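You operate a simulated robot arm through the tools that you are given. There is no shell and no other tool.

Carry out the task below with a simulated robot arm. There is one attempt and no reset: what you move stays moved.

JOB
Put things in order on the top of the small parts table. At the end: the medium worm stands where the brown pump cap stood; the blue sample cup stands where the medium worm stood; the green bung stands where the blue sample cup stood; the brown pump cap stands on top of the orange tin; whatever was shut is shut again. Leave all else as you found it, and nothing knocked over.
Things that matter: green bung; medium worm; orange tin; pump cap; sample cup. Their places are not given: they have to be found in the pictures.

The check looks at the end state, three seconds after you hand in, the way a careful person would. Anything else that was tipped, shoved, dropped, spilled or broken makes it a failure. Lids that push on must go on centred and level and be pressed home; caps that screw on are set level and turned clockwise until they are tight.

ROBOT AND FRAMES
A 6-joint arm with a two-finger gripper, fixed in place. Base frame: the origin is at the foot of the arm, x ahead of it, y to its left, z up; the work surface is at about z = 0. Readings come in cm, degrees, newtons and seconds.
With the tool pointing down near the work surface it reaches from about 18 to 48 cm from the base axis. Its first joint turns from -66.0 to 66.0 degrees. Payload 1.76 kg.
The tool frame sits at the grasp point between the pads (the TCP): z along the fingers, y along the line on which they close. The tips reach 2.9 cm beyond it. The gripper opens to 8.2 cm. The gripper's body begins 5.8 cm behind the TCP.
Orientation is that of the tool frame in the base frame, as a unit quaternion [x, y, z, w]. With the fingers straight down and closing along the base's y, the tool's x points along the base's -x, its y along +y and its z along -z.

CONTROLS
- The arm moves only by the tool drive_tool. Its argument "targets" is a list of rows, each an object (a shift or turn left out is 0, a gripper value left out holds the last) with "linear": the shift along the base's x, y, z in cm, a list of three; "rot": the turn, a rotation vector about the base's x, y, z in degrees, a list of three. In form: [{"linear": [x, y, z], "rot": [ax, ay, az]}, ...]. A call has 1 to 20 rows; each row is the pose to reach, as a shift and turn from the pose commanded when the call began. "jaw" is the gripper command, from -1 (shut) to 1 (fully open), values between in proportion, set as the call begins (left out, the last holds). Rows are played at 5 a second. More than 5 cm and 8.6 degrees between two rows, or a gripper value outside its range, and nothing of the call is played. A pose out of reach is approached as far as the arm can. The call stops where the force on the tool passes 40 N (or 10 N more than at its start, if that is more) or the arm is blocked; 0.2 s more then pass. The fingers move at their own pace and stop on an object; they squeeze with about 27 N. The grip force told is the motor's: it shows also when the fingers shut on nothing. Time passes only in rows, and 0.2 s behind the last, so rows that repeat a pose let the fingers close. The reply holds the time, the measured pose of the TCP, the force on the tool along the base axes, the opening and the grip force, in the units named above and with some noise, with the torque about the TCP (base axes, N m) and any sound that the robot's microphone picked up, and new pictures: "show" is both (left out), scene, wrist or none.
- Cameras (640 x 400 px; columns grow to the right, rows downward): "scene" is fixed at [4.18, 31.63, 45.06]; the picture's right is [-0.89, -0.46, 0.00], its down [-0.15, 0.29, -0.94] and it looks along [0.44, -0.84, -0.33] (base axes); focal length 315 px, centre (320, 200). "wrist" rides on the gripper at [7.9, 0.4, -8.9] in the tool frame; the picture's right is [-0.05, 1.00, 0.00], its down [-0.71, -0.04, -0.71] and it looks along [-0.71, -0.04, 0.71] (tool axes); focal length 256 px, centre (320, 200).
- point_at(camera, pixels): for up to 12 pixels [column, row] of the newest picture of that camera ("zoom" is the newest enlarged one), the place [x, y, z] in the base frame of the surface seen there, good to about 0.2 cm. No time passes.
- enlarge(camera, box): a new picture of the part [left, top, right, bottom] of that camera's present view, enlarged. No time passes.
- finish_job(): hands the job in; it is judged then, once.

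Open the gripper and draw the arm clear of the work before you hand the job in, unless the task says otherwise.

The tools are called after "Call:" by a JSON object that holds its "method" and its "body". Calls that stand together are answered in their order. drive_tool: Moves the arm, as the interface text tells. Its arguments: {"type":"object","properties":{"targets":{"type":"array","items":{"type":"object","properties":{"linear":{"type":"array","items":{"type":"number"}},"rot":{"type":"array","items":{"type":"number"}}}}},"jaw":{"type":"number"},"show":{"type":"string","enum":["both","scene","wrist","none"]}},"required":["targets"]} The other tools are called the same way: point_at (camera, pixels) gives the place of the surface under pixels of a picture; enlarge (camera, box) takes an enlarged picture of a part of a camera's view; finish_job () hands the job in.

At the start:

```text
t: 0.0
tcp_pos: [23.47, -18.5, 26.93]
orientation: [0.0, 1.0, 0.0, -0.001]
wrist_force: [-0.8, -0.9, -0.6]
ft_torque: [-0.02, 0.0, -0.01]
gripper_width: 8.19
gripper_force: 0.2
```

scene: 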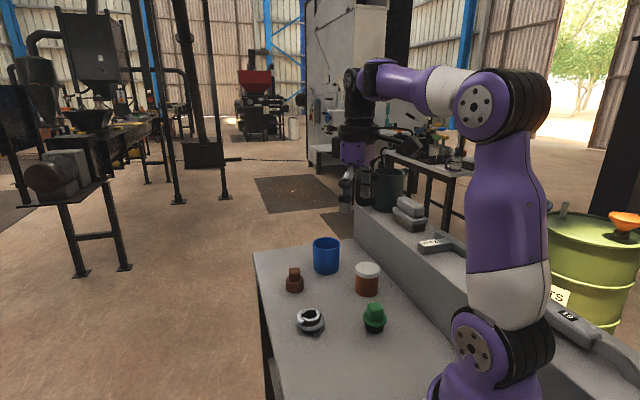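
wrist: 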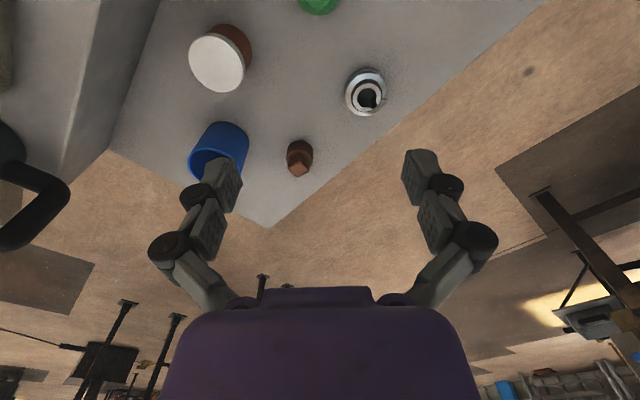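

The scene shows a table with a blue cup (326,256), a brown pump cap (294,280), an orange tin with a white lid (367,279), a worm gear (310,320) and a green bung (374,318). I'll enlarge that area to see the details.

Call:
{"method": "enlarge", "body": {"camera": "scene", "box": [250, 220, 430, 345]}}

Call:
{"method": "enlarge", "body": {"camera": "wrist", "box": [160, 0, 440, 180]}}

```text
3.20 times, centred on (340, 282) of scene
```

zoom: 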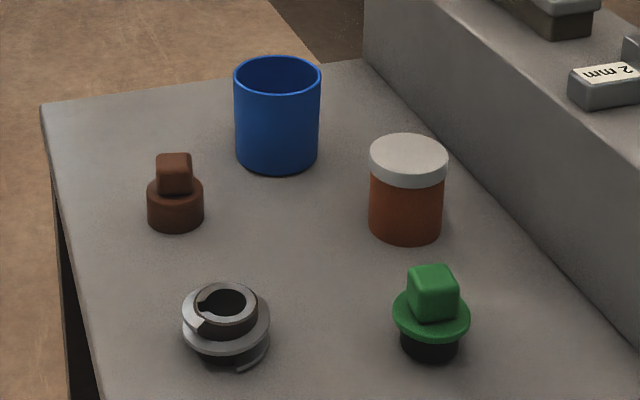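

```text
2.22 times, centred on (300, 90) of wrist
```

zoom: 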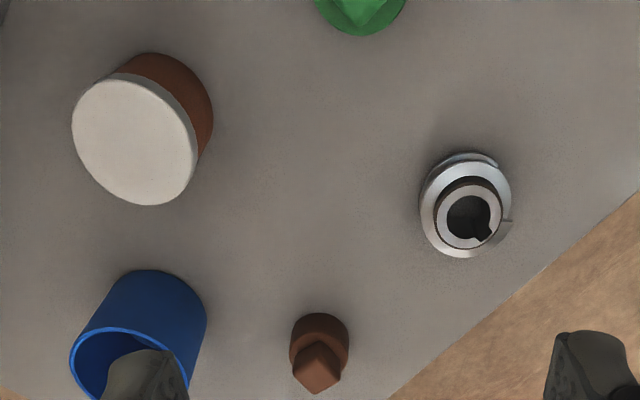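

Now I'll read the places of the objects, using scene pixels converted from the enlarged picture.

Call:
{"method": "point_at", "body": {"camera": "scene", "pixels": [[294, 270], [294.5, 290.5], [294, 280], [326, 241], [326, 272.5], [367, 266], [367, 294], [375, 310], [374.5, 331], [310, 312], [310, 334], [340, 300]]}}

Call:
{"method": "point_at", "body": {"camera": "wrist", "pixels": [[217, 62], [298, 163], [302, 145], [366, 95], [366, 72], [320, 5], [215, 160], [222, 125], [250, 45], [380, 95], [347, 95], [366, 112]]}}

```text
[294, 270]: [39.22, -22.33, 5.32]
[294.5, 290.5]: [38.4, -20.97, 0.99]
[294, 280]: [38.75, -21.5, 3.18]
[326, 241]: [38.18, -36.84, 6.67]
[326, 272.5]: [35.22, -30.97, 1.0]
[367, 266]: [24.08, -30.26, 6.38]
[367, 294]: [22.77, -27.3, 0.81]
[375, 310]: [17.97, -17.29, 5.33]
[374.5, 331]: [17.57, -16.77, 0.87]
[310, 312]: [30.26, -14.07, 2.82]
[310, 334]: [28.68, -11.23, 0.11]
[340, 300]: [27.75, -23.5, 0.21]
```

```text
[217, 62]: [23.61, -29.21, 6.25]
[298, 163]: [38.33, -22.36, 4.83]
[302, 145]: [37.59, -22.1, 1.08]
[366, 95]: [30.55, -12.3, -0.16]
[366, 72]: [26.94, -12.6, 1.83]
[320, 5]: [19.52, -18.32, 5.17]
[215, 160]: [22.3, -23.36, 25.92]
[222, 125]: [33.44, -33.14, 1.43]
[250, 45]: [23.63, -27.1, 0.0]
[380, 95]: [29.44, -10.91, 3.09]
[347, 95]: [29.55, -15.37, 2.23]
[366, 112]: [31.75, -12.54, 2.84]
```

I'll look closely at each object from the wrist camera to get knob shapes and orientations.

Call:
{"method": "enlarge", "body": {"camera": "wrist", "box": [260, 120, 340, 190]}}

Call:
{"method": "enlarge", "body": {"camera": "scene", "box": [270, 255, 320, 300]}}

Call:
{"method": "enlarge", "body": {"camera": "scene", "box": [350, 290, 400, 340]}}

Call:
{"method": "enlarge", "body": {"camera": "scene", "box": [300, 230, 355, 275]}}

Call:
{"method": "enlarge", "body": {"camera": "scene", "box": [285, 295, 335, 340]}}

Call:
{"method": "enlarge", "body": {"camera": "scene", "box": [340, 255, 395, 300]}}

```text
5.71 times, centred on (300, 155) of wrist
```

zoom: 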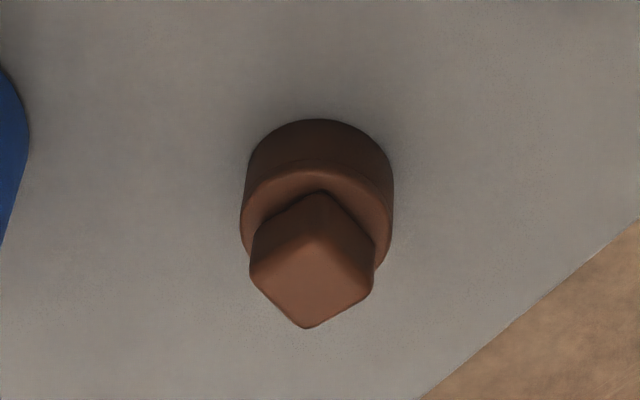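

```text
8.89 times, centred on (295, 278) of scene
```

zoom: 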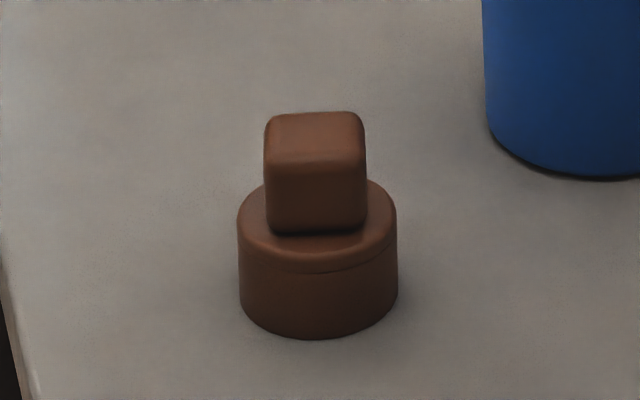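

```text
8.00 times, centred on (375, 315) of scene
```

zoom: 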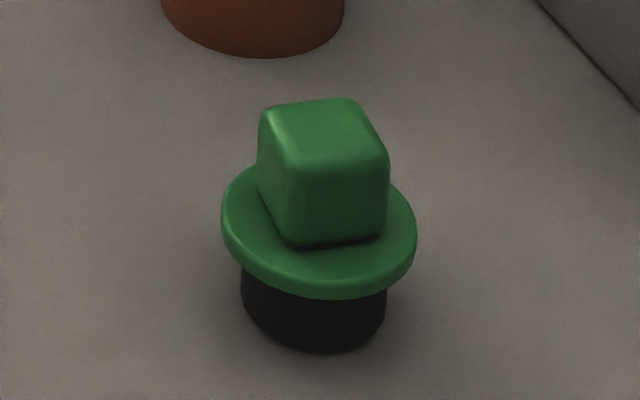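

```text
8.89 times, centred on (328, 252) of scene
```

zoom: 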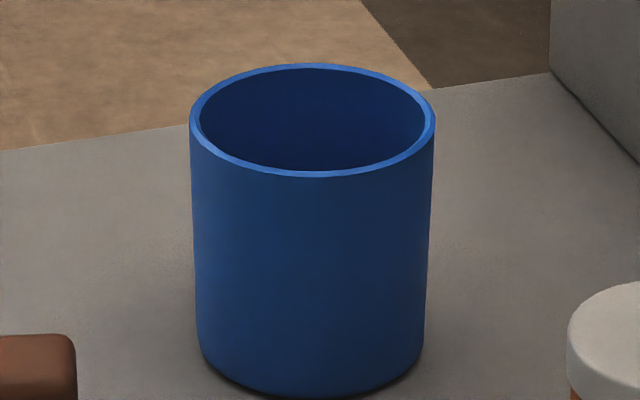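

```text
8.89 times, centred on (310, 318) of scene
```

zoom: 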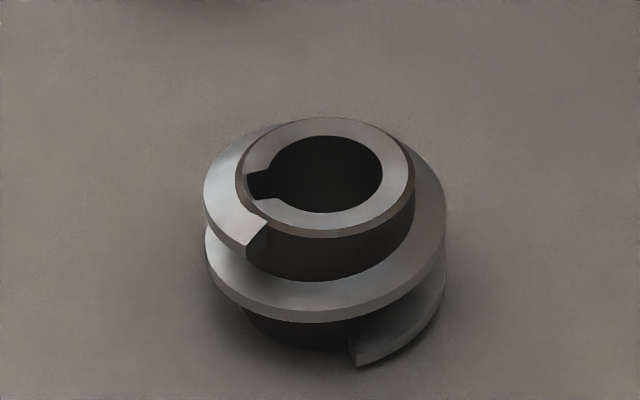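

```text
8.89 times, centred on (368, 278) of scene
```

zoom: 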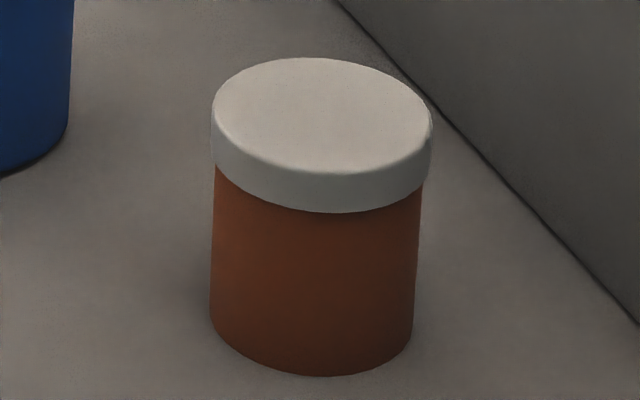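

Next I'll measure rim points of the cup, the tin lid and the worm ring, and the corners of the two knobs.

Call:
{"method": "point_at", "body": {"camera": "scene", "pixels": [[314.0, 242.5], [340.3, 242.5], [327.2, 248.6], [327.2, 237.2], [356.6, 267.3], [379.8, 268.4], [368.6, 273.8], [366.3, 262.7], [310.6, 309.9], [310.6, 320.5], [318.6, 315.7], [301.8, 314.1]]}}

Call:
{"method": "point_at", "body": {"camera": "scene", "pixels": [[368.75, 304.75], [378.1, 303.3], [382.3, 308.5], [371.5, 309.8], [289.7, 269.4], [298.8, 269.2], [299.3, 272.2], [289.6, 272.4], [364, 316], [386, 318], [375, 324], [294.4, 270.8]]}}

Call:
{"method": "point_at", "body": {"camera": "scene", "pixels": [[258, 255], [360, 240], [420, 300], [460, 345], [400, 210], [355, 215], [440, 245], [360, 225], [500, 390], [380, 195], [405, 215], [290, 380]]}}

```text
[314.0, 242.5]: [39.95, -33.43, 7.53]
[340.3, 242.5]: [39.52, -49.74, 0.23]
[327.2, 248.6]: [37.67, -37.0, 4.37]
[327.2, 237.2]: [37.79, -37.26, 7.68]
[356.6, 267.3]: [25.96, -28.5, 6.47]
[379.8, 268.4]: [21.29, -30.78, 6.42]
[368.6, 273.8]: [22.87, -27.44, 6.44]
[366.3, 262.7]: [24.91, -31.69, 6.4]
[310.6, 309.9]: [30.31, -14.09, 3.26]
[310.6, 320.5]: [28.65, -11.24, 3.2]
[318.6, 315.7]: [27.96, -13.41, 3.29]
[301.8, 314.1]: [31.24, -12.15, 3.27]
```

```text
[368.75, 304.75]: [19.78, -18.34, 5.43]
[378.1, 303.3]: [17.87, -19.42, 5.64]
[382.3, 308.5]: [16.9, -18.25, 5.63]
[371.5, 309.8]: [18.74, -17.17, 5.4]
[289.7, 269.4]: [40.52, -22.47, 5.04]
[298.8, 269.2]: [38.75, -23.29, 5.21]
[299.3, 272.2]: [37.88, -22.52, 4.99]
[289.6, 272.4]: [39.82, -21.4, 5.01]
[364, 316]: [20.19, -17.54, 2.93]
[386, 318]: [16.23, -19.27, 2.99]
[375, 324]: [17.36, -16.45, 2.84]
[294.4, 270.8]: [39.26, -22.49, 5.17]
```

```text
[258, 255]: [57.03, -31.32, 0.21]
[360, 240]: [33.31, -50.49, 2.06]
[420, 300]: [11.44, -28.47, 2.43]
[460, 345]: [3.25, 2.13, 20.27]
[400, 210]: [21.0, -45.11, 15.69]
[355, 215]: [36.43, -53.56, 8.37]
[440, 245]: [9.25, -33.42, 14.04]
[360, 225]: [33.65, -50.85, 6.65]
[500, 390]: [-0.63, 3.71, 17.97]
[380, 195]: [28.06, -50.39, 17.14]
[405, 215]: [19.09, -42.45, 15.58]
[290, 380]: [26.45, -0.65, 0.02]
```

All objects are located roughly: pump cap (39.2,-22.4), worm (29.5,-12.7), tin (23.7,-29.6), bung (18.3,-18.3), cup about (36.7,-34.4). I'll turn the tool about -62° in yaw to match the knob faces and move to a viewing pose high above the table.

Call:
{"method": "drive_tool", "body": {"targets": [{"linear": [0.8, 0.8, -0.6], "rot": [0, 0, -7.75]}, {"linear": [1.6, 1.6, -1.2], "rot": [0, 0, -15.5]}, {"linear": [2.4, 2.4, -1.8], "rot": [0, 0, -23.25]}, {"linear": [3.2, 3.2, -2.4], "rot": [0, 0, -31]}, {"linear": [4.0, 4.0, -3.0], "rot": [0, 0, -38.75]}, {"linear": [4.9, 4.9, -3.7], "rot": [0, 0, -46.5]}, {"linear": [5.7, 5.7, -4.3], "rot": [0, 0, -54.25]}, {"linear": [6.5, 6.5, -4.9], "rot": [0, 0, -62]}, {"linear": [6.5, 6.5, -4.9], "rot": [0, 0, -62]}], "jaw": 1}}

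```text
t: 2.0
tcp_pos: [29.73, -11.86, 21.96]
orientation: [0.515, 0.857, 0.0, 0.0]
wrist_force: [0.7, 0.3, 0.5]
ft_torque: [0.01, 0.0, -0.02]
gripper_width: 8.22
gripper_force: 0.1
```

scene: 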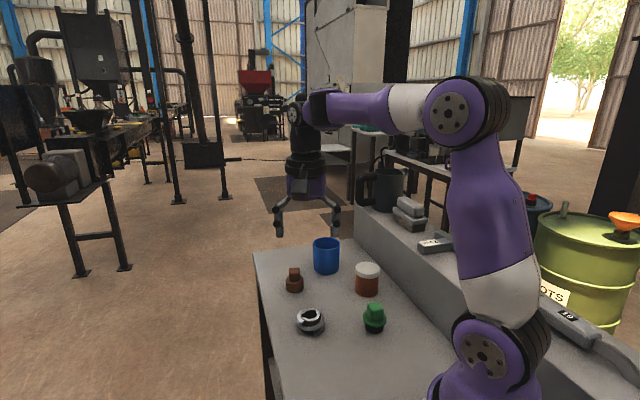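
wrist: 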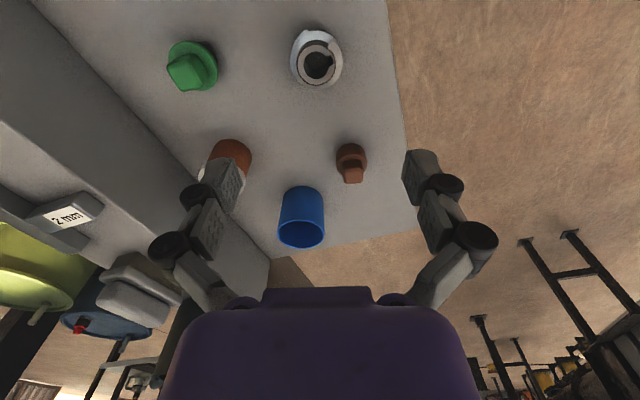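

The wrist camera now looks along the same heading as the scene camera. I'll enlarge the objects to check knob orientation and the cup.

Call:
{"method": "enlarge", "body": {"camera": "wrist", "box": [260, 130, 400, 260]}}

Call:
{"method": "enlarge", "body": {"camera": "wrist", "box": [150, 10, 370, 110]}}

Call:
{"method": "point_at", "body": {"camera": "wrist", "pixels": [[279.5, 229], [325, 229], [302, 246.5], [302, 213], [282, 205], [323, 205], [302, 190], [352, 172], [352, 160], [185, 70], [205, 70], [185, 88]]}}

```text
3.08 times, centred on (330, 195) of wrist
```

zoom: 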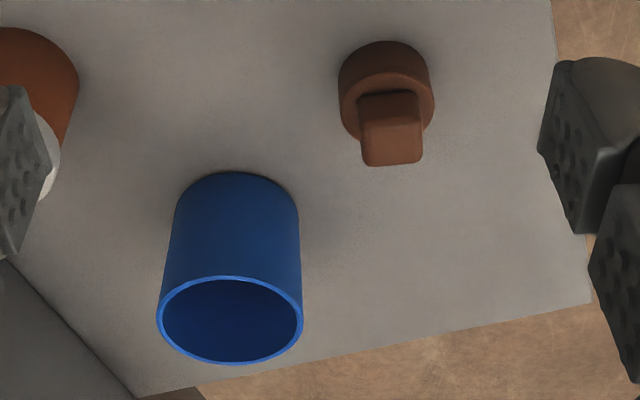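

```text
2.91 times, centred on (260, 60) of wrist
```

zoom: 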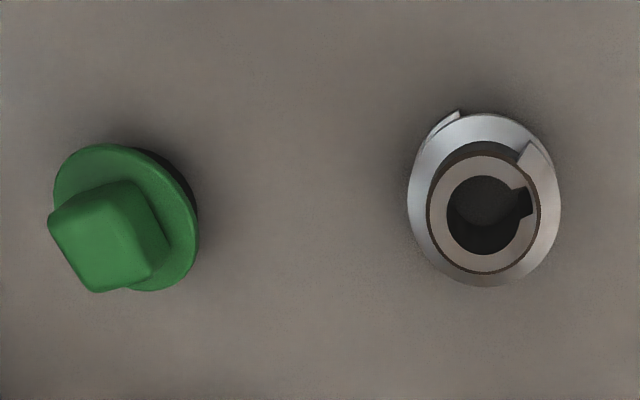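

```text
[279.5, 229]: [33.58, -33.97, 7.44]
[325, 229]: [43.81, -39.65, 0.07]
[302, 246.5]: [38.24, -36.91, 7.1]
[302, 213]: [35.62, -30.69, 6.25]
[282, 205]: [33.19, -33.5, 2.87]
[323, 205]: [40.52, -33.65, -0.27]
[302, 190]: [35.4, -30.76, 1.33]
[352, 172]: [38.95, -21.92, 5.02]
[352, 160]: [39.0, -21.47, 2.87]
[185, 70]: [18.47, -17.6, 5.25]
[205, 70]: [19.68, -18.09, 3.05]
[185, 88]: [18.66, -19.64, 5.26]
```

I'll zoom closer on the bung from the wrist and check its knob angle, and look closer at the worm.

Call:
{"method": "enlarge", "body": {"camera": "wrist", "box": [160, 35, 225, 95]}}

Call:
{"method": "enlarge", "body": {"camera": "wrist", "box": [280, 25, 355, 95]}}

```text
6.67 times, centred on (192, 65) of wrist
```

zoom: 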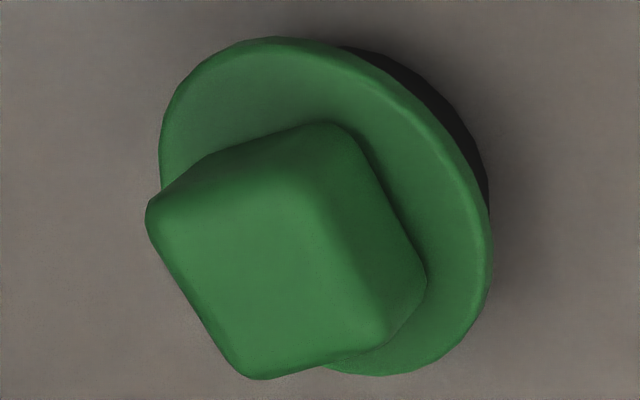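

```text
5.71 times, centred on (318, 60) of wrist
```

zoom: 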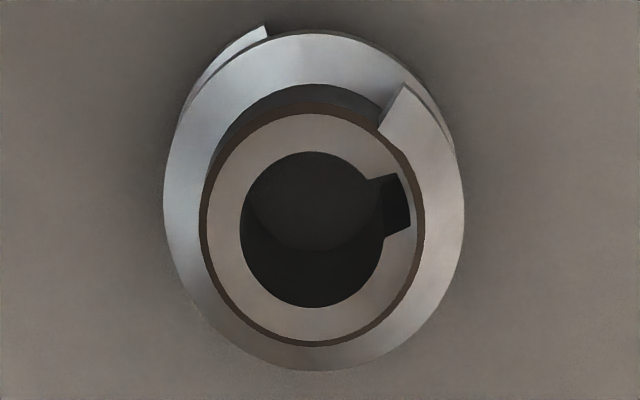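

The readings agree: pump cap knob centre is about (39.28,-22.42) with faces at about 28°, which matches the present yaw. I'll move above it at a safe height.

Call:
{"method": "drive_tool", "body": {"targets": [{"linear": [2.4, -2.6, -2.0]}, {"linear": [4.8, -5.3, -4.0]}, {"linear": [7.2, -7.9, -6.5]}, {"linear": [9.4, -10.5, -9.0]}, {"linear": [9.4, -10.5, -9.0]}, {"linear": [9.4, -10.5, -9.0]}], "jaw": 1}}

```text
t: 3.4
tcp_pos: [39.04, -22.41, 13.15]
orientation: [0.516, 0.857, 0.0, 0.0]
wrist_force: [0.3, -0.3, -0.2]
ft_torque: [0.0, 0.01, 0.03]
gripper_width: 8.2
gripper_force: 0.0
```

scene: 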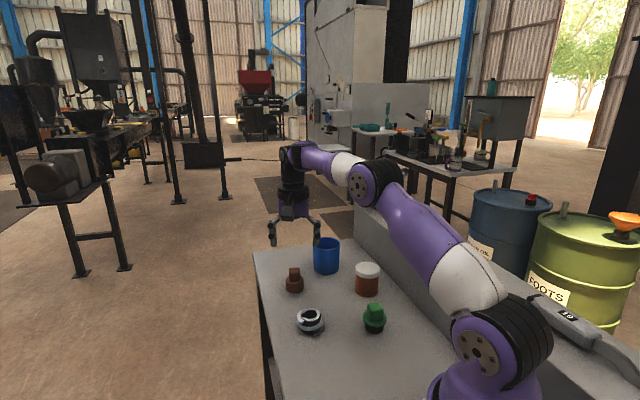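
wrist: 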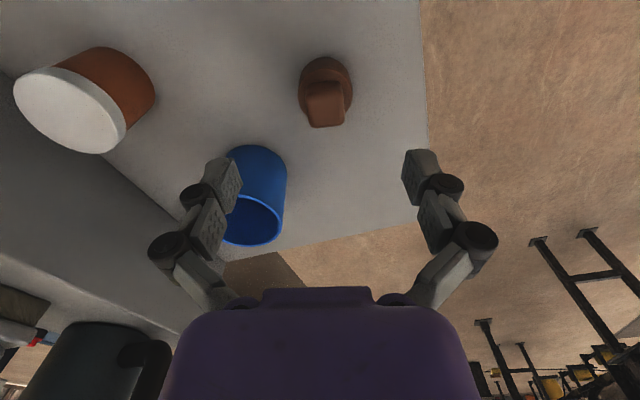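

Above the pump cap; the wrist picture shows it at (325,95). I'll zoom to refine its centre and the tin lid's.

Call:
{"method": "enlarge", "body": {"camera": "wrist", "box": [285, 45, 365, 135]}}

Call:
{"method": "enlarge", "body": {"camera": "wrist", "box": [0, 30, 170, 165]}}

Call:
{"method": "point_at", "body": {"camera": "wrist", "pixels": [[311, 122], [340, 122], [326, 105], [326, 92], [70, 110], [20, 88], [120, 135], [90, 82], [45, 135], [303, 90], [350, 90], [326, 60]]}}

```text
4.44 times, centred on (325, 90) of wrist
```

zoom: 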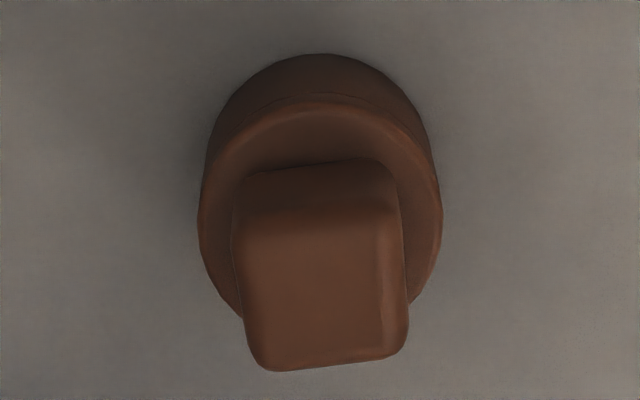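

```text
2.96 times, centred on (85, 98) of wrist
```

zoom: 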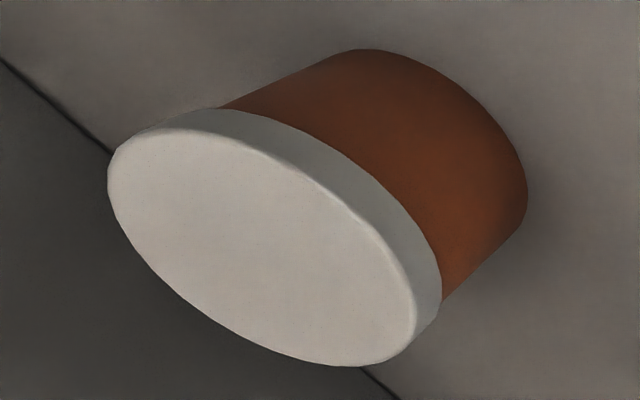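

```text
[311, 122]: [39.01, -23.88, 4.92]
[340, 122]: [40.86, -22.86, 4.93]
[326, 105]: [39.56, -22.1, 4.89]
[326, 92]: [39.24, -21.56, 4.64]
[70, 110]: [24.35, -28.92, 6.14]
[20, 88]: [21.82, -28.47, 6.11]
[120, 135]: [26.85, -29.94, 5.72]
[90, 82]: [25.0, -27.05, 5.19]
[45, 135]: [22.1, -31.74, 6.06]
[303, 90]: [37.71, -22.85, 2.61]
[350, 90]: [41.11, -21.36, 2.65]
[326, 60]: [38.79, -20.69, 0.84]
```

Knob is about 0.3 cm to the right of the TCP and turned 2° more. I'll correct and go down until the tips are just above the cap's body (TCP z about 5.9).

Call:
{"method": "drive_tool", "body": {"targets": [{"linear": [0.3, 0.0, -2.0], "rot": [0, 0, 2]}, {"linear": [0.3, 0.0, -4.0], "rot": [0, 0, 2]}, {"linear": [0.3, 0.0, -5.5], "rot": [0, 0, 2]}, {"linear": [0.3, 0.0, -6.6], "rot": [0, 0, 2]}, {"linear": [0.3, 0.0, -7.2], "rot": [0, 0, 2]}, {"linear": [0.3, 0.0, -7.2], "rot": [0, 0, 2]}], "jaw": 1}}

```text
t: 4.8
tcp_pos: [39.46, -22.4, 5.82]
orientation: [0.5, 0.866, 0.001, 0.0]
wrist_force: [0.0, -0.4, 0.7]
ft_torque: [0.01, -0.01, 0.0]
gripper_width: 8.21
gripper_force: 0.0
```

scene: 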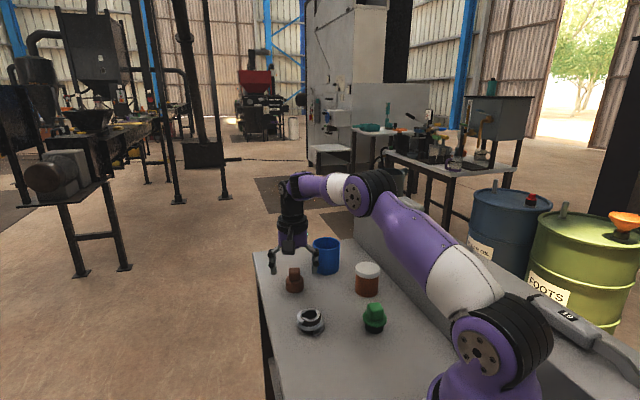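
wrist: 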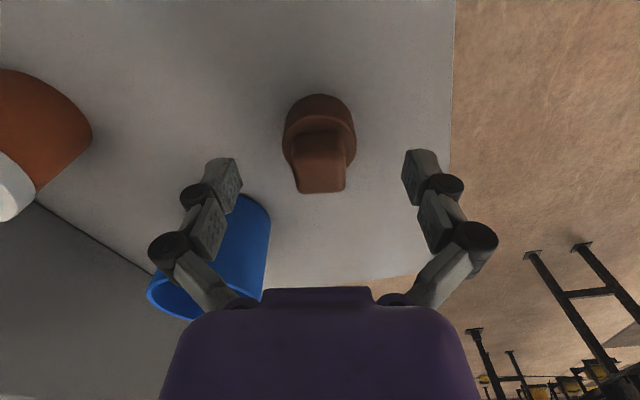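

The knob looks centred between the fingers in the wrist picture at (320,175). I'll check the height against the scene picture before closing.

Call:
{"method": "enlarge", "body": {"camera": "scene", "box": [255, 225, 335, 300]}}

Call:
{"method": "enlarge", "body": {"camera": "wrist", "box": [190, 90, 450, 230]}}

```text
5.33 times, centred on (295, 262) of scene
```

zoom: 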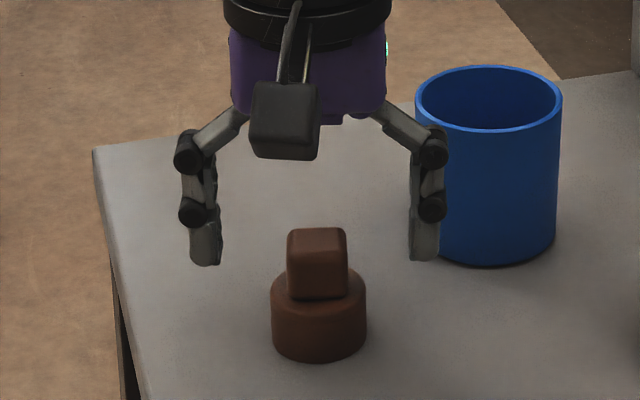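

```text
2.46 times, centred on (320, 160) of wrist
```

zoom: 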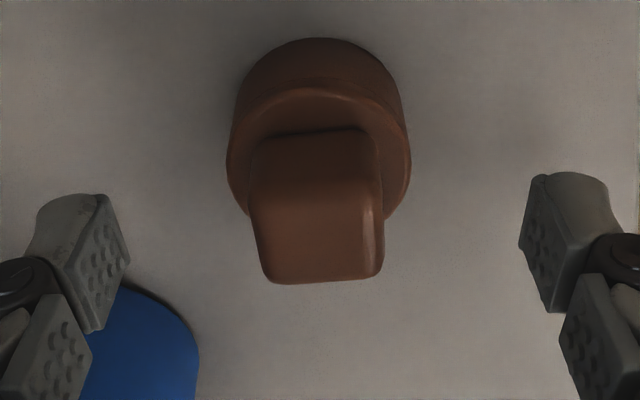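

The open fingertips look higher than 2.9 cm below the TCP (linkage gripper, tips may extend as they close). I'll measure the tip heights directly.

Call:
{"method": "point_at", "body": {"camera": "scene", "pixels": [[273.5, 273.0], [273.0, 270], [314.5, 272.0], [315, 268], [294.5, 268.5], [294.5, 276], [272, 258]]}}

Call:
{"method": "point_at", "body": {"camera": "wrist", "pixels": [[222, 172], [230, 175], [412, 170], [405, 175], [320, 185], [320, 130], [228, 190]]}}

```text
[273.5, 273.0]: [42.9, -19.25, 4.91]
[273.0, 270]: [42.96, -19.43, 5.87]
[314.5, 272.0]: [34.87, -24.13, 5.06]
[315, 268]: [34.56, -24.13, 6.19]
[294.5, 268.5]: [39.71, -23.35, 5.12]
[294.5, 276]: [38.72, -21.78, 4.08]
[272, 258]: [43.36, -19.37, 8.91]
```

```text
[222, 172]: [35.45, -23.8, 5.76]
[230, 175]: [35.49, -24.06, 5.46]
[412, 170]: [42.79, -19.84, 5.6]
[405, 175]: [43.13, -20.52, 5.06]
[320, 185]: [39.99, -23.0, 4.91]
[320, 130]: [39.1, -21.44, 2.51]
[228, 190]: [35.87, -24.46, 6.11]
```

Open tips sit about 1 cm below the TCP (z≈4.8) and will drop to about 3.0 when closed on the knob, just above the cap body (2.6). That suits, so I close now.

Call:
{"method": "drive_tool", "body": {"targets": [{"linear": [0, 0, 0]}, {"linear": [0, 0, 0]}, {"linear": [0, 0, 0]}, {"linear": [0, 0, 0]}, {"linear": [0, 0, 0]}], "jaw": -1}}

```text
t: 6.0
tcp_pos: [39.6, -22.42, 5.86]
orientation: [0.5, 0.866, 0.0, 0.001]
wrist_force: [-0.5, -2.1, 24.6]
ft_torque: [-0.01, 0.01, 0.02]
gripper_width: 2.61
gripper_force: 27.4
```

scene: 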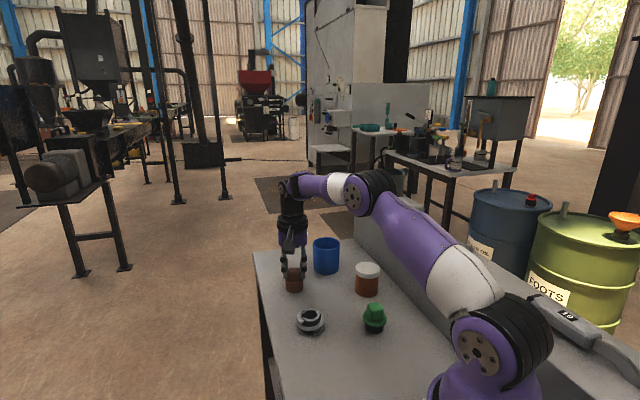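
wrist: 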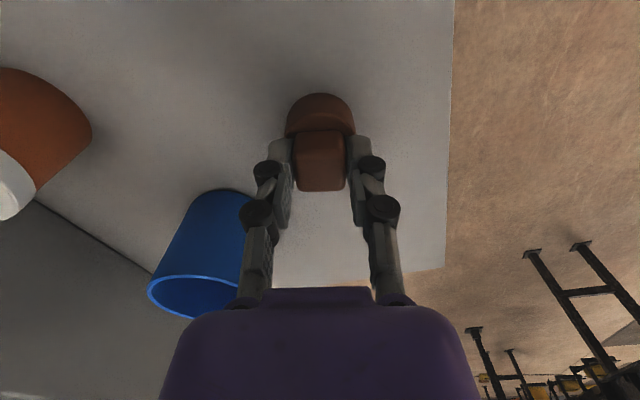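

Grip is on the knob at 2.61 cm. I lift straight up slowly to see that the cap comes along.

Call:
{"method": "drive_tool", "body": {"targets": [{"linear": [0, 0, 0.5]}, {"linear": [0, 0, 1.5]}, {"linear": [0, 0, 3.5]}, {"linear": [0, 0, 6]}, {"linear": [0, 0, 9]}, {"linear": [0, 0, 9]}]}}

```text
t: 7.4
tcp_pos: [39.43, -22.36, 14.86]
orientation: [0.5, 0.866, 0.0, 0.001]
wrist_force: [0.2, 0.2, -0.9]
ft_torque: [-0.02, -0.01, 0.0]
gripper_width: 2.59
gripper_force: 27.0
```

scene: 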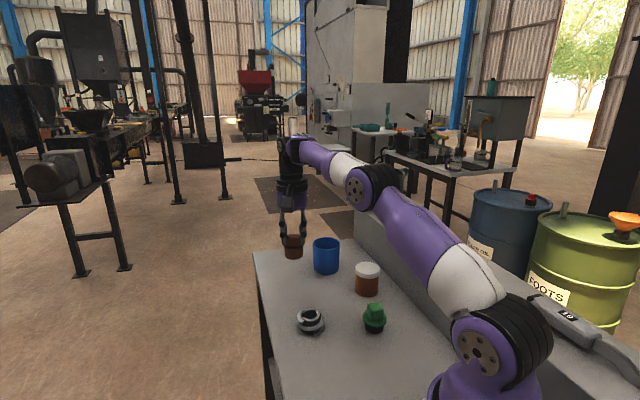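
wrist: 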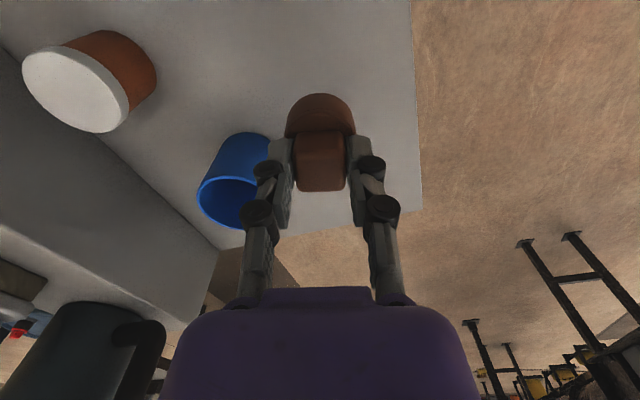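

Cap is held level and clear. Moving over to above the tin, keeping the cap bottom at about z = 9, above the lid at 6.4.

Call:
{"method": "drive_tool", "body": {"targets": [{"linear": [-3.5, -1.6, 0]}, {"linear": [-7.5, -3.4, 0]}, {"linear": [-11.5, -5.3, 0]}, {"linear": [-14.5, -6.7, 0]}, {"linear": [-15.6, -7.2, 0]}, {"linear": [-15.6, -7.2, 0]}, {"linear": [-15.6, -7.2, 0]}]}}

```text
t: 9.0
tcp_pos: [23.84, -29.69, 14.79]
orientation: [0.5, 0.866, 0.0, 0.0]
wrist_force: [-1.0, -0.1, -0.5]
ft_torque: [-0.01, -0.01, 0.01]
gripper_width: 2.61
gripper_force: 27.3
```

scene: 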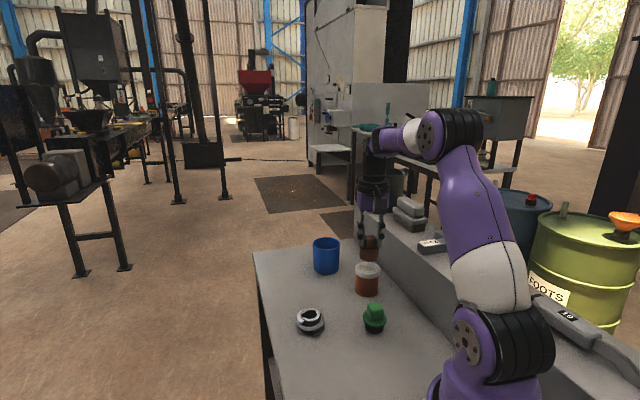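
wrist: 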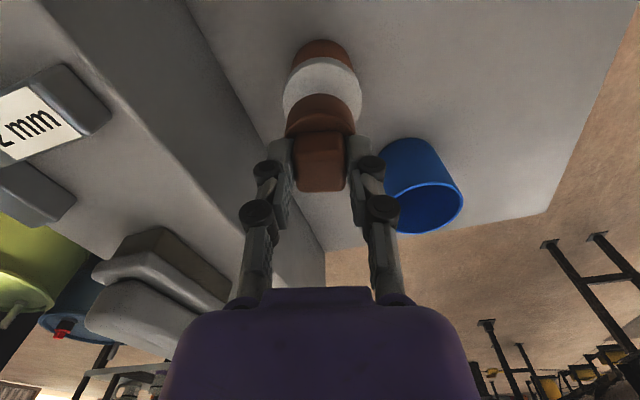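

The tin lid sits below the held cap, near column 322. I'll zoom in on both views to check centring.

Call:
{"method": "enlarge", "body": {"camera": "wrist", "box": [260, 30, 380, 140]}}

Call:
{"method": "enlarge", "body": {"camera": "scene", "box": [330, 220, 410, 305]}}

Call:
{"method": "point_at", "body": {"camera": "scene", "pixels": [[356.6, 268], [379.6, 268.8], [368.6, 273.8], [361.5, 252], [379, 252], [370, 258]]}}

Call:
{"method": "point_at", "body": {"camera": "wrist", "pixels": [[287, 97], [359, 97], [322, 72], [322, 66], [292, 80], [352, 80]]}}

```text
3.64 times, centred on (320, 85) of wrist
```

zoom: 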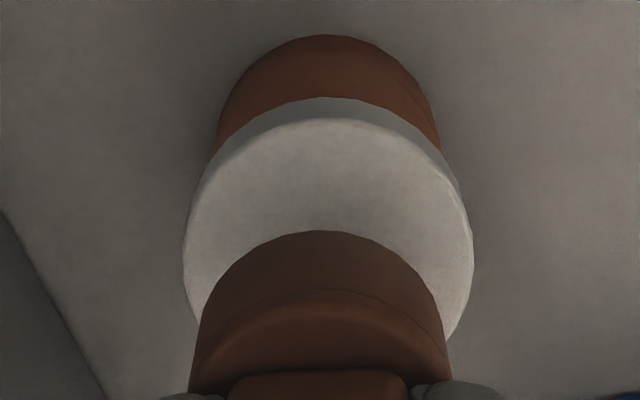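

```text
4.71 times, centred on (370, 262) of scene
```

zoom: 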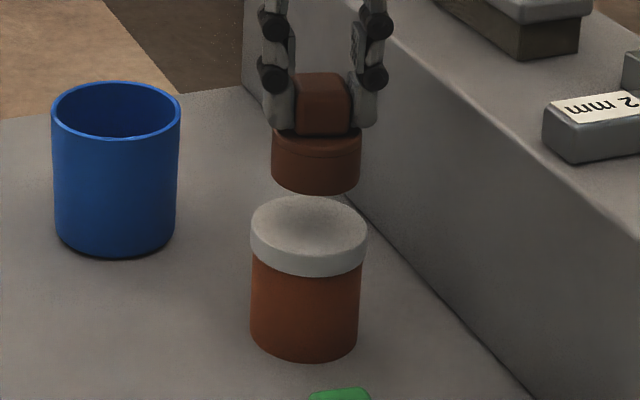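

```text
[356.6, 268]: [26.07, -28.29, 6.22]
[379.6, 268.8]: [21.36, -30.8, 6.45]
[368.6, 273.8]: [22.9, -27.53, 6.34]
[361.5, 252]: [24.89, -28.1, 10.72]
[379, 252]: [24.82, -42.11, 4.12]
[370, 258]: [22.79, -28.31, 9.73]
```

```text
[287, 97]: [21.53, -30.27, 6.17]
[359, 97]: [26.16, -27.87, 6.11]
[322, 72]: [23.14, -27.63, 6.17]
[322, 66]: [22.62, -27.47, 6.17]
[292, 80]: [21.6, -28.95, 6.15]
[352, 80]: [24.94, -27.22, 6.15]
```

The cap is aligned to the lid within about 0.2 cm. I lower it by 2.2 cm with a tiny sideways correction and read the force.

Call:
{"method": "drive_tool", "body": {"targets": [{"linear": [0.1, 0.05, -1.0]}, {"linear": [0.1, 0.05, -1.7]}, {"linear": [0.1, 0.05, -2.1]}, {"linear": [0.1, 0.05, -2.3]}, {"linear": [0.1, 0.05, -2.3]}]}}

Call:
{"method": "enlarge", "body": {"camera": "scene", "box": [330, 220, 410, 305]}}

```text
t: 10.2
tcp_pos: [23.94, -29.49, 12.49]
orientation: [0.499, 0.867, 0.0, 0.0]
wrist_force: [0.7, -0.5, -0.4]
ft_torque: [0.0, -0.02, 0.0]
gripper_width: 2.58
gripper_force: 27.3
```

scene: 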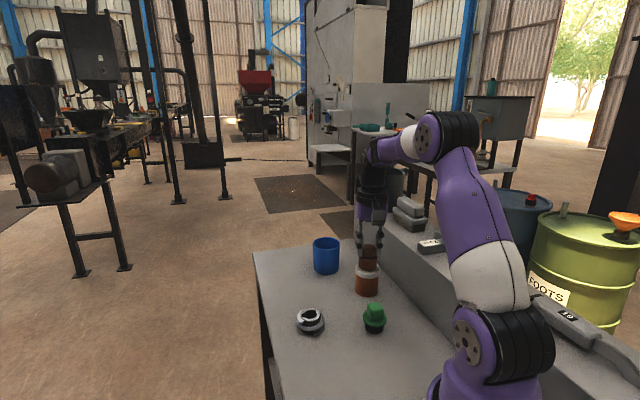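
wrist: 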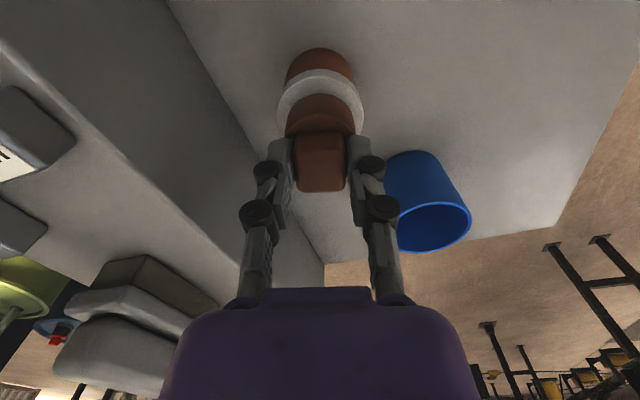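

```text
4.71 times, centred on (370, 262) of scene
```

zoom: 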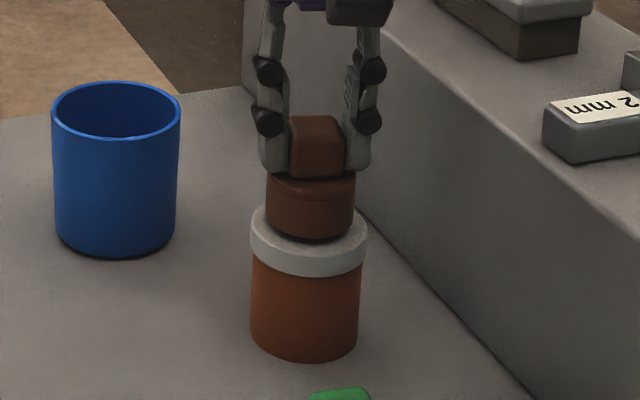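

No contact yet (force near zero), and the cap is centred on the lid with a small gap. I lower in small steps, watching the force.

Call:
{"method": "drive_tool", "body": {"targets": [{"linear": [0, 0, -0.1]}, {"linear": [0, 0, -0.15]}, {"linear": [0, 0, -0.15]}], "show": "none"}}

```text
t: 11.0
tcp_pos: [24.06, -29.44, 12.28]
orientation: [0.5, 0.866, 0.0, 0.0]
wrist_force: [-0.8, 0.9, -0.9]
ft_torque: [0.02, 0.01, -0.01]
gripper_width: 2.59
gripper_force: 27.1
```

Still free of contact at TCP z 12.28; I continue with another small step.

Call:
{"method": "drive_tool", "body": {"targets": [{"linear": [0, 0, -0.08]}, {"linear": [0, 0, -0.12]}, {"linear": [0, 0, -0.12]}], "show": "none"}}

```text
t: 11.8
tcp_pos: [23.92, -29.41, 12.13]
orientation: [0.501, 0.865, 0.0, 0.001]
wrist_force: [-0.1, -0.5, -0.9]
ft_torque: [-0.01, 0.01, 0.01]
gripper_width: 2.59
gripper_force: 27.1
```

Call:
{"method": "enlarge", "body": {"camera": "scene", "box": [340, 240, 400, 290]}}

Call:
{"method": "drive_tool", "body": {"targets": [{"linear": [0, 0, -0.05]}, {"linear": [0, 0, -0.1]}, {"linear": [0, 0, -0.1]}], "show": "none"}}

```text
8.00 times, centred on (370, 265) of scene
```

zoom: 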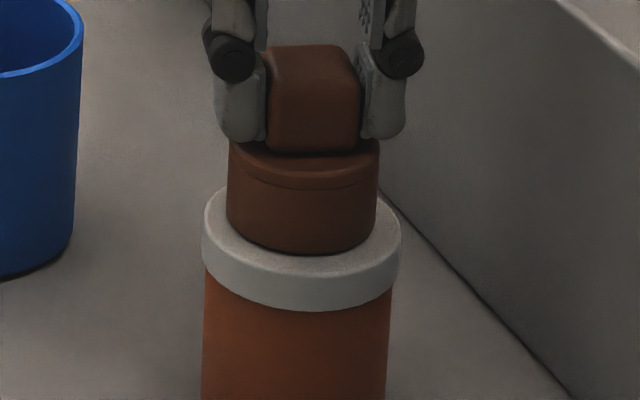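

```text
t: 12.6
tcp_pos: [23.92, -29.64, 12.11]
orientation: [0.5, 0.866, 0.0, 0.0]
wrist_force: [-0.1, -0.1, -0.1]
ft_torque: [0.02, 0.01, -0.02]
gripper_width: 2.59
gripper_force: 26.8
```

Still no contact force and the cap looks just above the lid (gap at zoom row 250). I lower another small step.

Call:
{"method": "drive_tool", "body": {"targets": [{"linear": [0, 0, -0.05]}, {"linear": [0, 0, -0.1]}, {"linear": [0, 0, -0.1]}], "show": "none"}}

```text
t: 13.4
tcp_pos: [24.05, -29.67, 12.01]
orientation: [0.499, 0.866, 0.001, 0.001]
wrist_force: [-0.8, 0.2, -0.7]
ft_torque: [0.01, 0.01, 0.01]
gripper_width: 2.6
gripper_force: 26.7
```

No contact yet at z 12.0. Another small step down.

Call:
{"method": "drive_tool", "body": {"targets": [{"linear": [0, 0, -0.05]}, {"linear": [0, 0, -0.1]}, {"linear": [0, 0, -0.1]}], "show": "none"}}

Call:
{"method": "enlarge", "body": {"camera": "scene", "box": [340, 240, 400, 290]}}

```text
t: 14.2
tcp_pos: [24.05, -29.62, 11.8]
orientation: [0.5, 0.866, 0.0, 0.001]
wrist_force: [0.0, -0.1, -0.2]
ft_torque: [0.0, 0.0, 0.02]
gripper_width: 2.61
gripper_force: 26.5
```

```text
8.00 times, centred on (370, 265) of scene
```

zoom: 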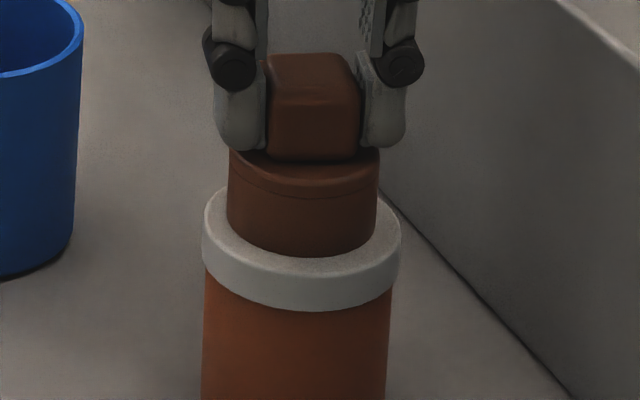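

The gap has nearly closed in the picture (zoom row 255). One more small step to feel contact.

Call:
{"method": "drive_tool", "body": {"targets": [{"linear": [0, 0, -0.05]}, {"linear": [0, 0, -0.1]}, {"linear": [0, 0, -0.1]}], "show": "none"}}

```text
t: 15.0
tcp_pos: [23.93, -29.63, 11.81]
orientation: [0.5, 0.866, 0.0, 0.0]
wrist_force: [0.0, 1.5, -0.8]
ft_torque: [0.07, 0.01, 0.01]
gripper_width: 2.6
gripper_force: 27.3
```

A hint of contact (torque 0.07). I step down 0.1 more.

Call:
{"method": "drive_tool", "body": {"targets": [{"linear": [0, 0, -0.05]}, {"linear": [0, 0, -0.1]}, {"linear": [0, 0, -0.1]}], "show": "none"}}

```text
t: 15.8
tcp_pos: [23.92, -29.51, 11.71]
orientation: [0.501, 0.866, 0.0, 0.0]
wrist_force: [-0.6, -0.7, -1.6]
ft_torque: [-0.01, -0.01, 0.0]
gripper_width: 2.59
gripper_force: 27.0
```

Still no clear contact force. I'll look at both views closely.

Call:
{"method": "drive_tool", "body": {"targets": [{"linear": [0, 0, 0]}], "show": "both"}}

Call:
{"method": "enlarge", "body": {"camera": "scene", "box": [350, 250, 390, 285]}}

Call:
{"method": "enlarge", "body": {"camera": "wrist", "box": [260, 60, 380, 150]}}

```text
t: 16.2
tcp_pos: [24.0, -29.52, 11.75]
orientation: [0.5, 0.866, 0.001, 0.001]
wrist_force: [0.0, 0.1, -0.6]
ft_torque: [-0.02, 0.03, -0.02]
gripper_width: 2.61
gripper_force: 27.0
```

scene: 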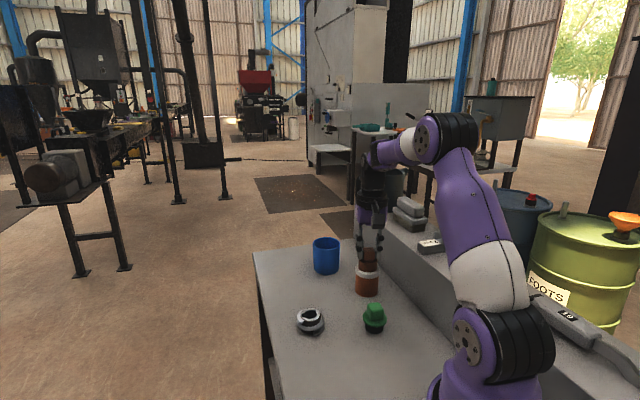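
wrist: 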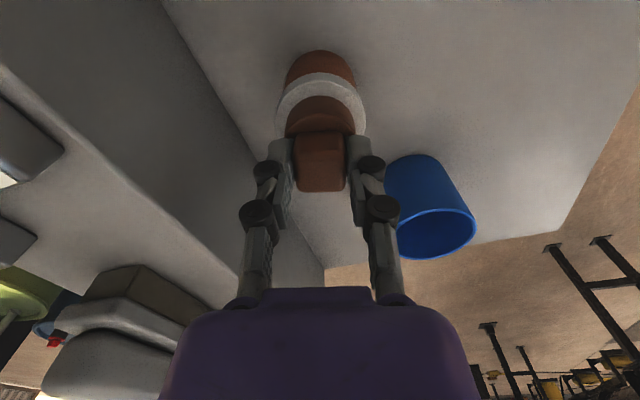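

```text
11.43 times, centred on (370, 268) of scene
```

zoom: 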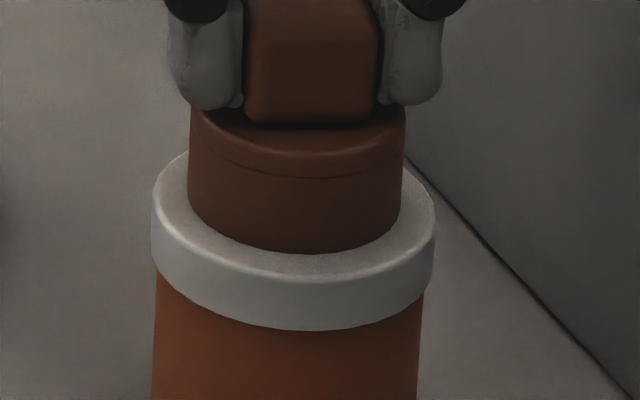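

```text
4.44 times, centred on (320, 105) of wrist
```

zoom: 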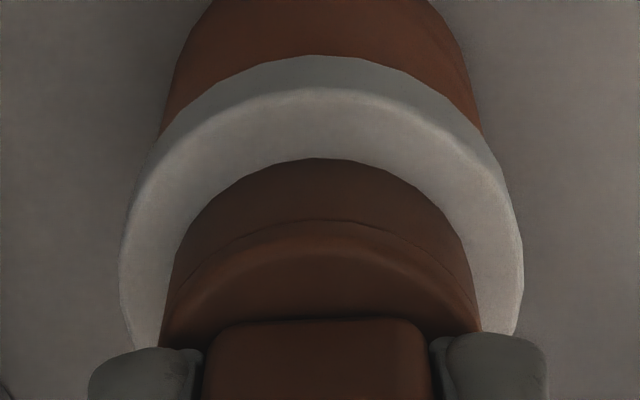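

The cap is centred over the lid; a small gap may remain. I keep stepping down in 0.1 cm steps.

Call:
{"method": "drive_tool", "body": {"targets": [{"linear": [0, 0, -0.05]}, {"linear": [0, 0, -0.1]}, {"linear": [0, 0, -0.1]}], "show": "none"}}

```text
t: 17.0
tcp_pos: [23.95, -29.57, 11.59]
orientation: [0.5, 0.866, 0.0, 0.001]
wrist_force: [-4.3, 2.0, 16.0]
ft_torque: [0.11, 0.22, 0.01]
gripper_width: 2.61
gripper_force: 27.1
```

Contact: 16 N upward. I ease off 0.05 cm, then open the fingers partway to release.

Call:
{"method": "drive_tool", "body": {"targets": [{"linear": [0, 0, 0.05]}, {"linear": [0, 0, 0.05]}], "show": "none"}}

Call:
{"method": "drive_tool", "body": {"targets": [{"linear": [0, 0, 0]}, {"linear": [0, 0, 0]}, {"linear": [0, 0, 0]}], "jaw": 0.1}}

Call:
{"method": "enlarge", "body": {"camera": "scene", "box": [340, 230, 400, 300]}}

```text
t: 17.6
tcp_pos: [23.97, -29.65, 11.72]
orientation: [0.5, 0.866, 0.0, 0.0]
wrist_force: [0.2, -1.5, 4.9]
ft_torque: [-0.19, -0.06, -0.03]
gripper_width: 2.55
gripper_force: 26.7
```

```text
t: 18.4
tcp_pos: [23.99, -29.63, 11.63]
orientation: [0.5, 0.866, 0.0, 0.0]
wrist_force: [-0.1, 0.3, 0.6]
ft_torque: [-0.03, -0.02, 0.0]
gripper_width: 4.54
gripper_force: 0.0
```

scene: 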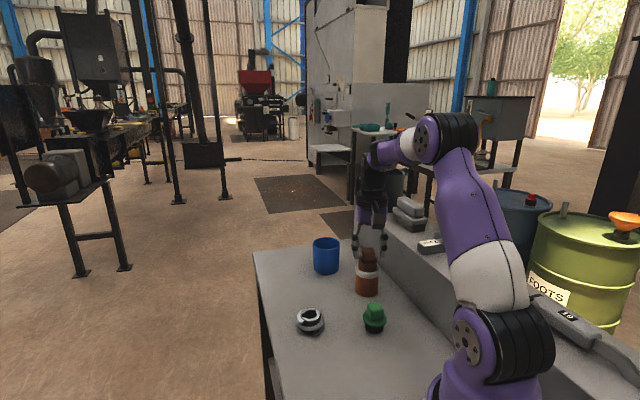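
wrist: 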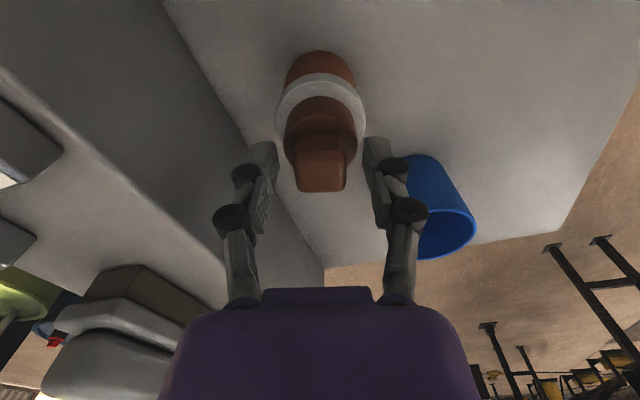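

```text
5.71 times, centred on (370, 265) of scene
```

zoom: 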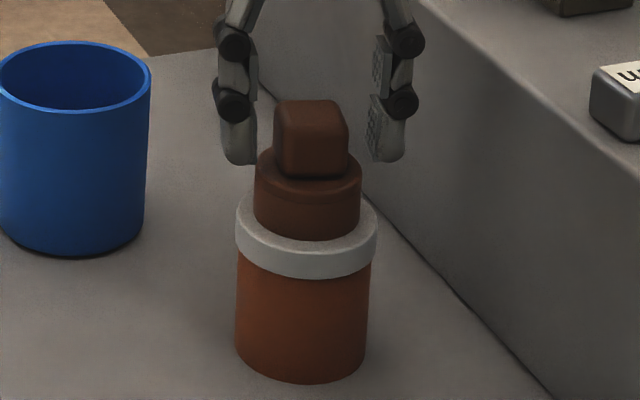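

The cap stands upright on the lid with fingers clear on both sides. I raise straight up, then travel to above the worm.

Call:
{"method": "drive_tool", "body": {"targets": [{"linear": [0, 0, 1]}, {"linear": [0, 0, 4]}, {"linear": [0, 0, 8]}, {"linear": [1.3, 4.2, 8]}, {"linear": [2.7, 8.4, 7]}, {"linear": [4.1, 12.6, 5]}, {"linear": [5.6, 17.0, 3]}, {"linear": [5.6, 17.0, 2]}, {"linear": [5.6, 17.0, 2]}]}}

Call:
{"method": "enlarge", "body": {"camera": "scene", "box": [340, 230, 400, 300]}}

Call:
{"method": "enlarge", "body": {"camera": "wrist", "box": [260, 30, 380, 130]}}

```text
refused: row 7 steps farther than a row can; nothing moved
```

```text
5.71 times, centred on (370, 265) of scene
```

zoom: 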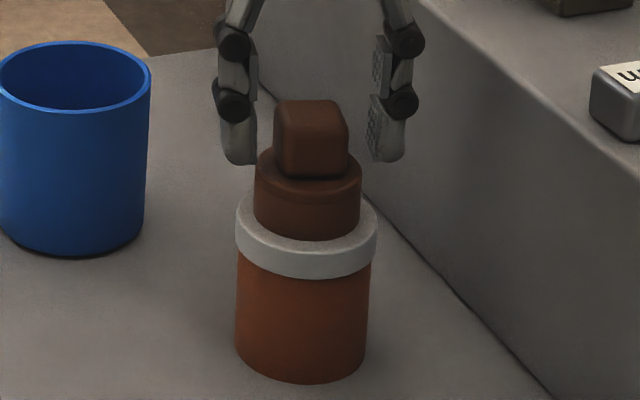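

```text
4.00 times, centred on (320, 80) of wrist
```

zoom: 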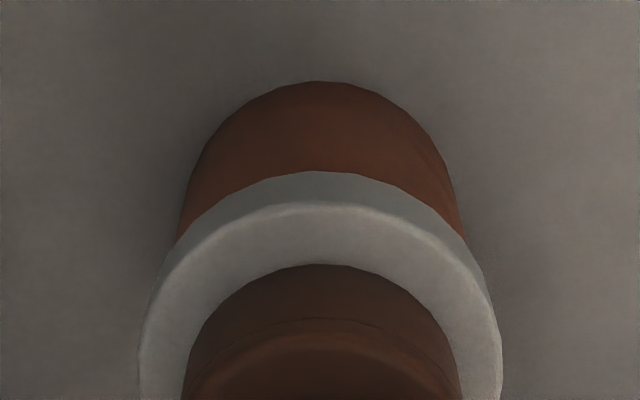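

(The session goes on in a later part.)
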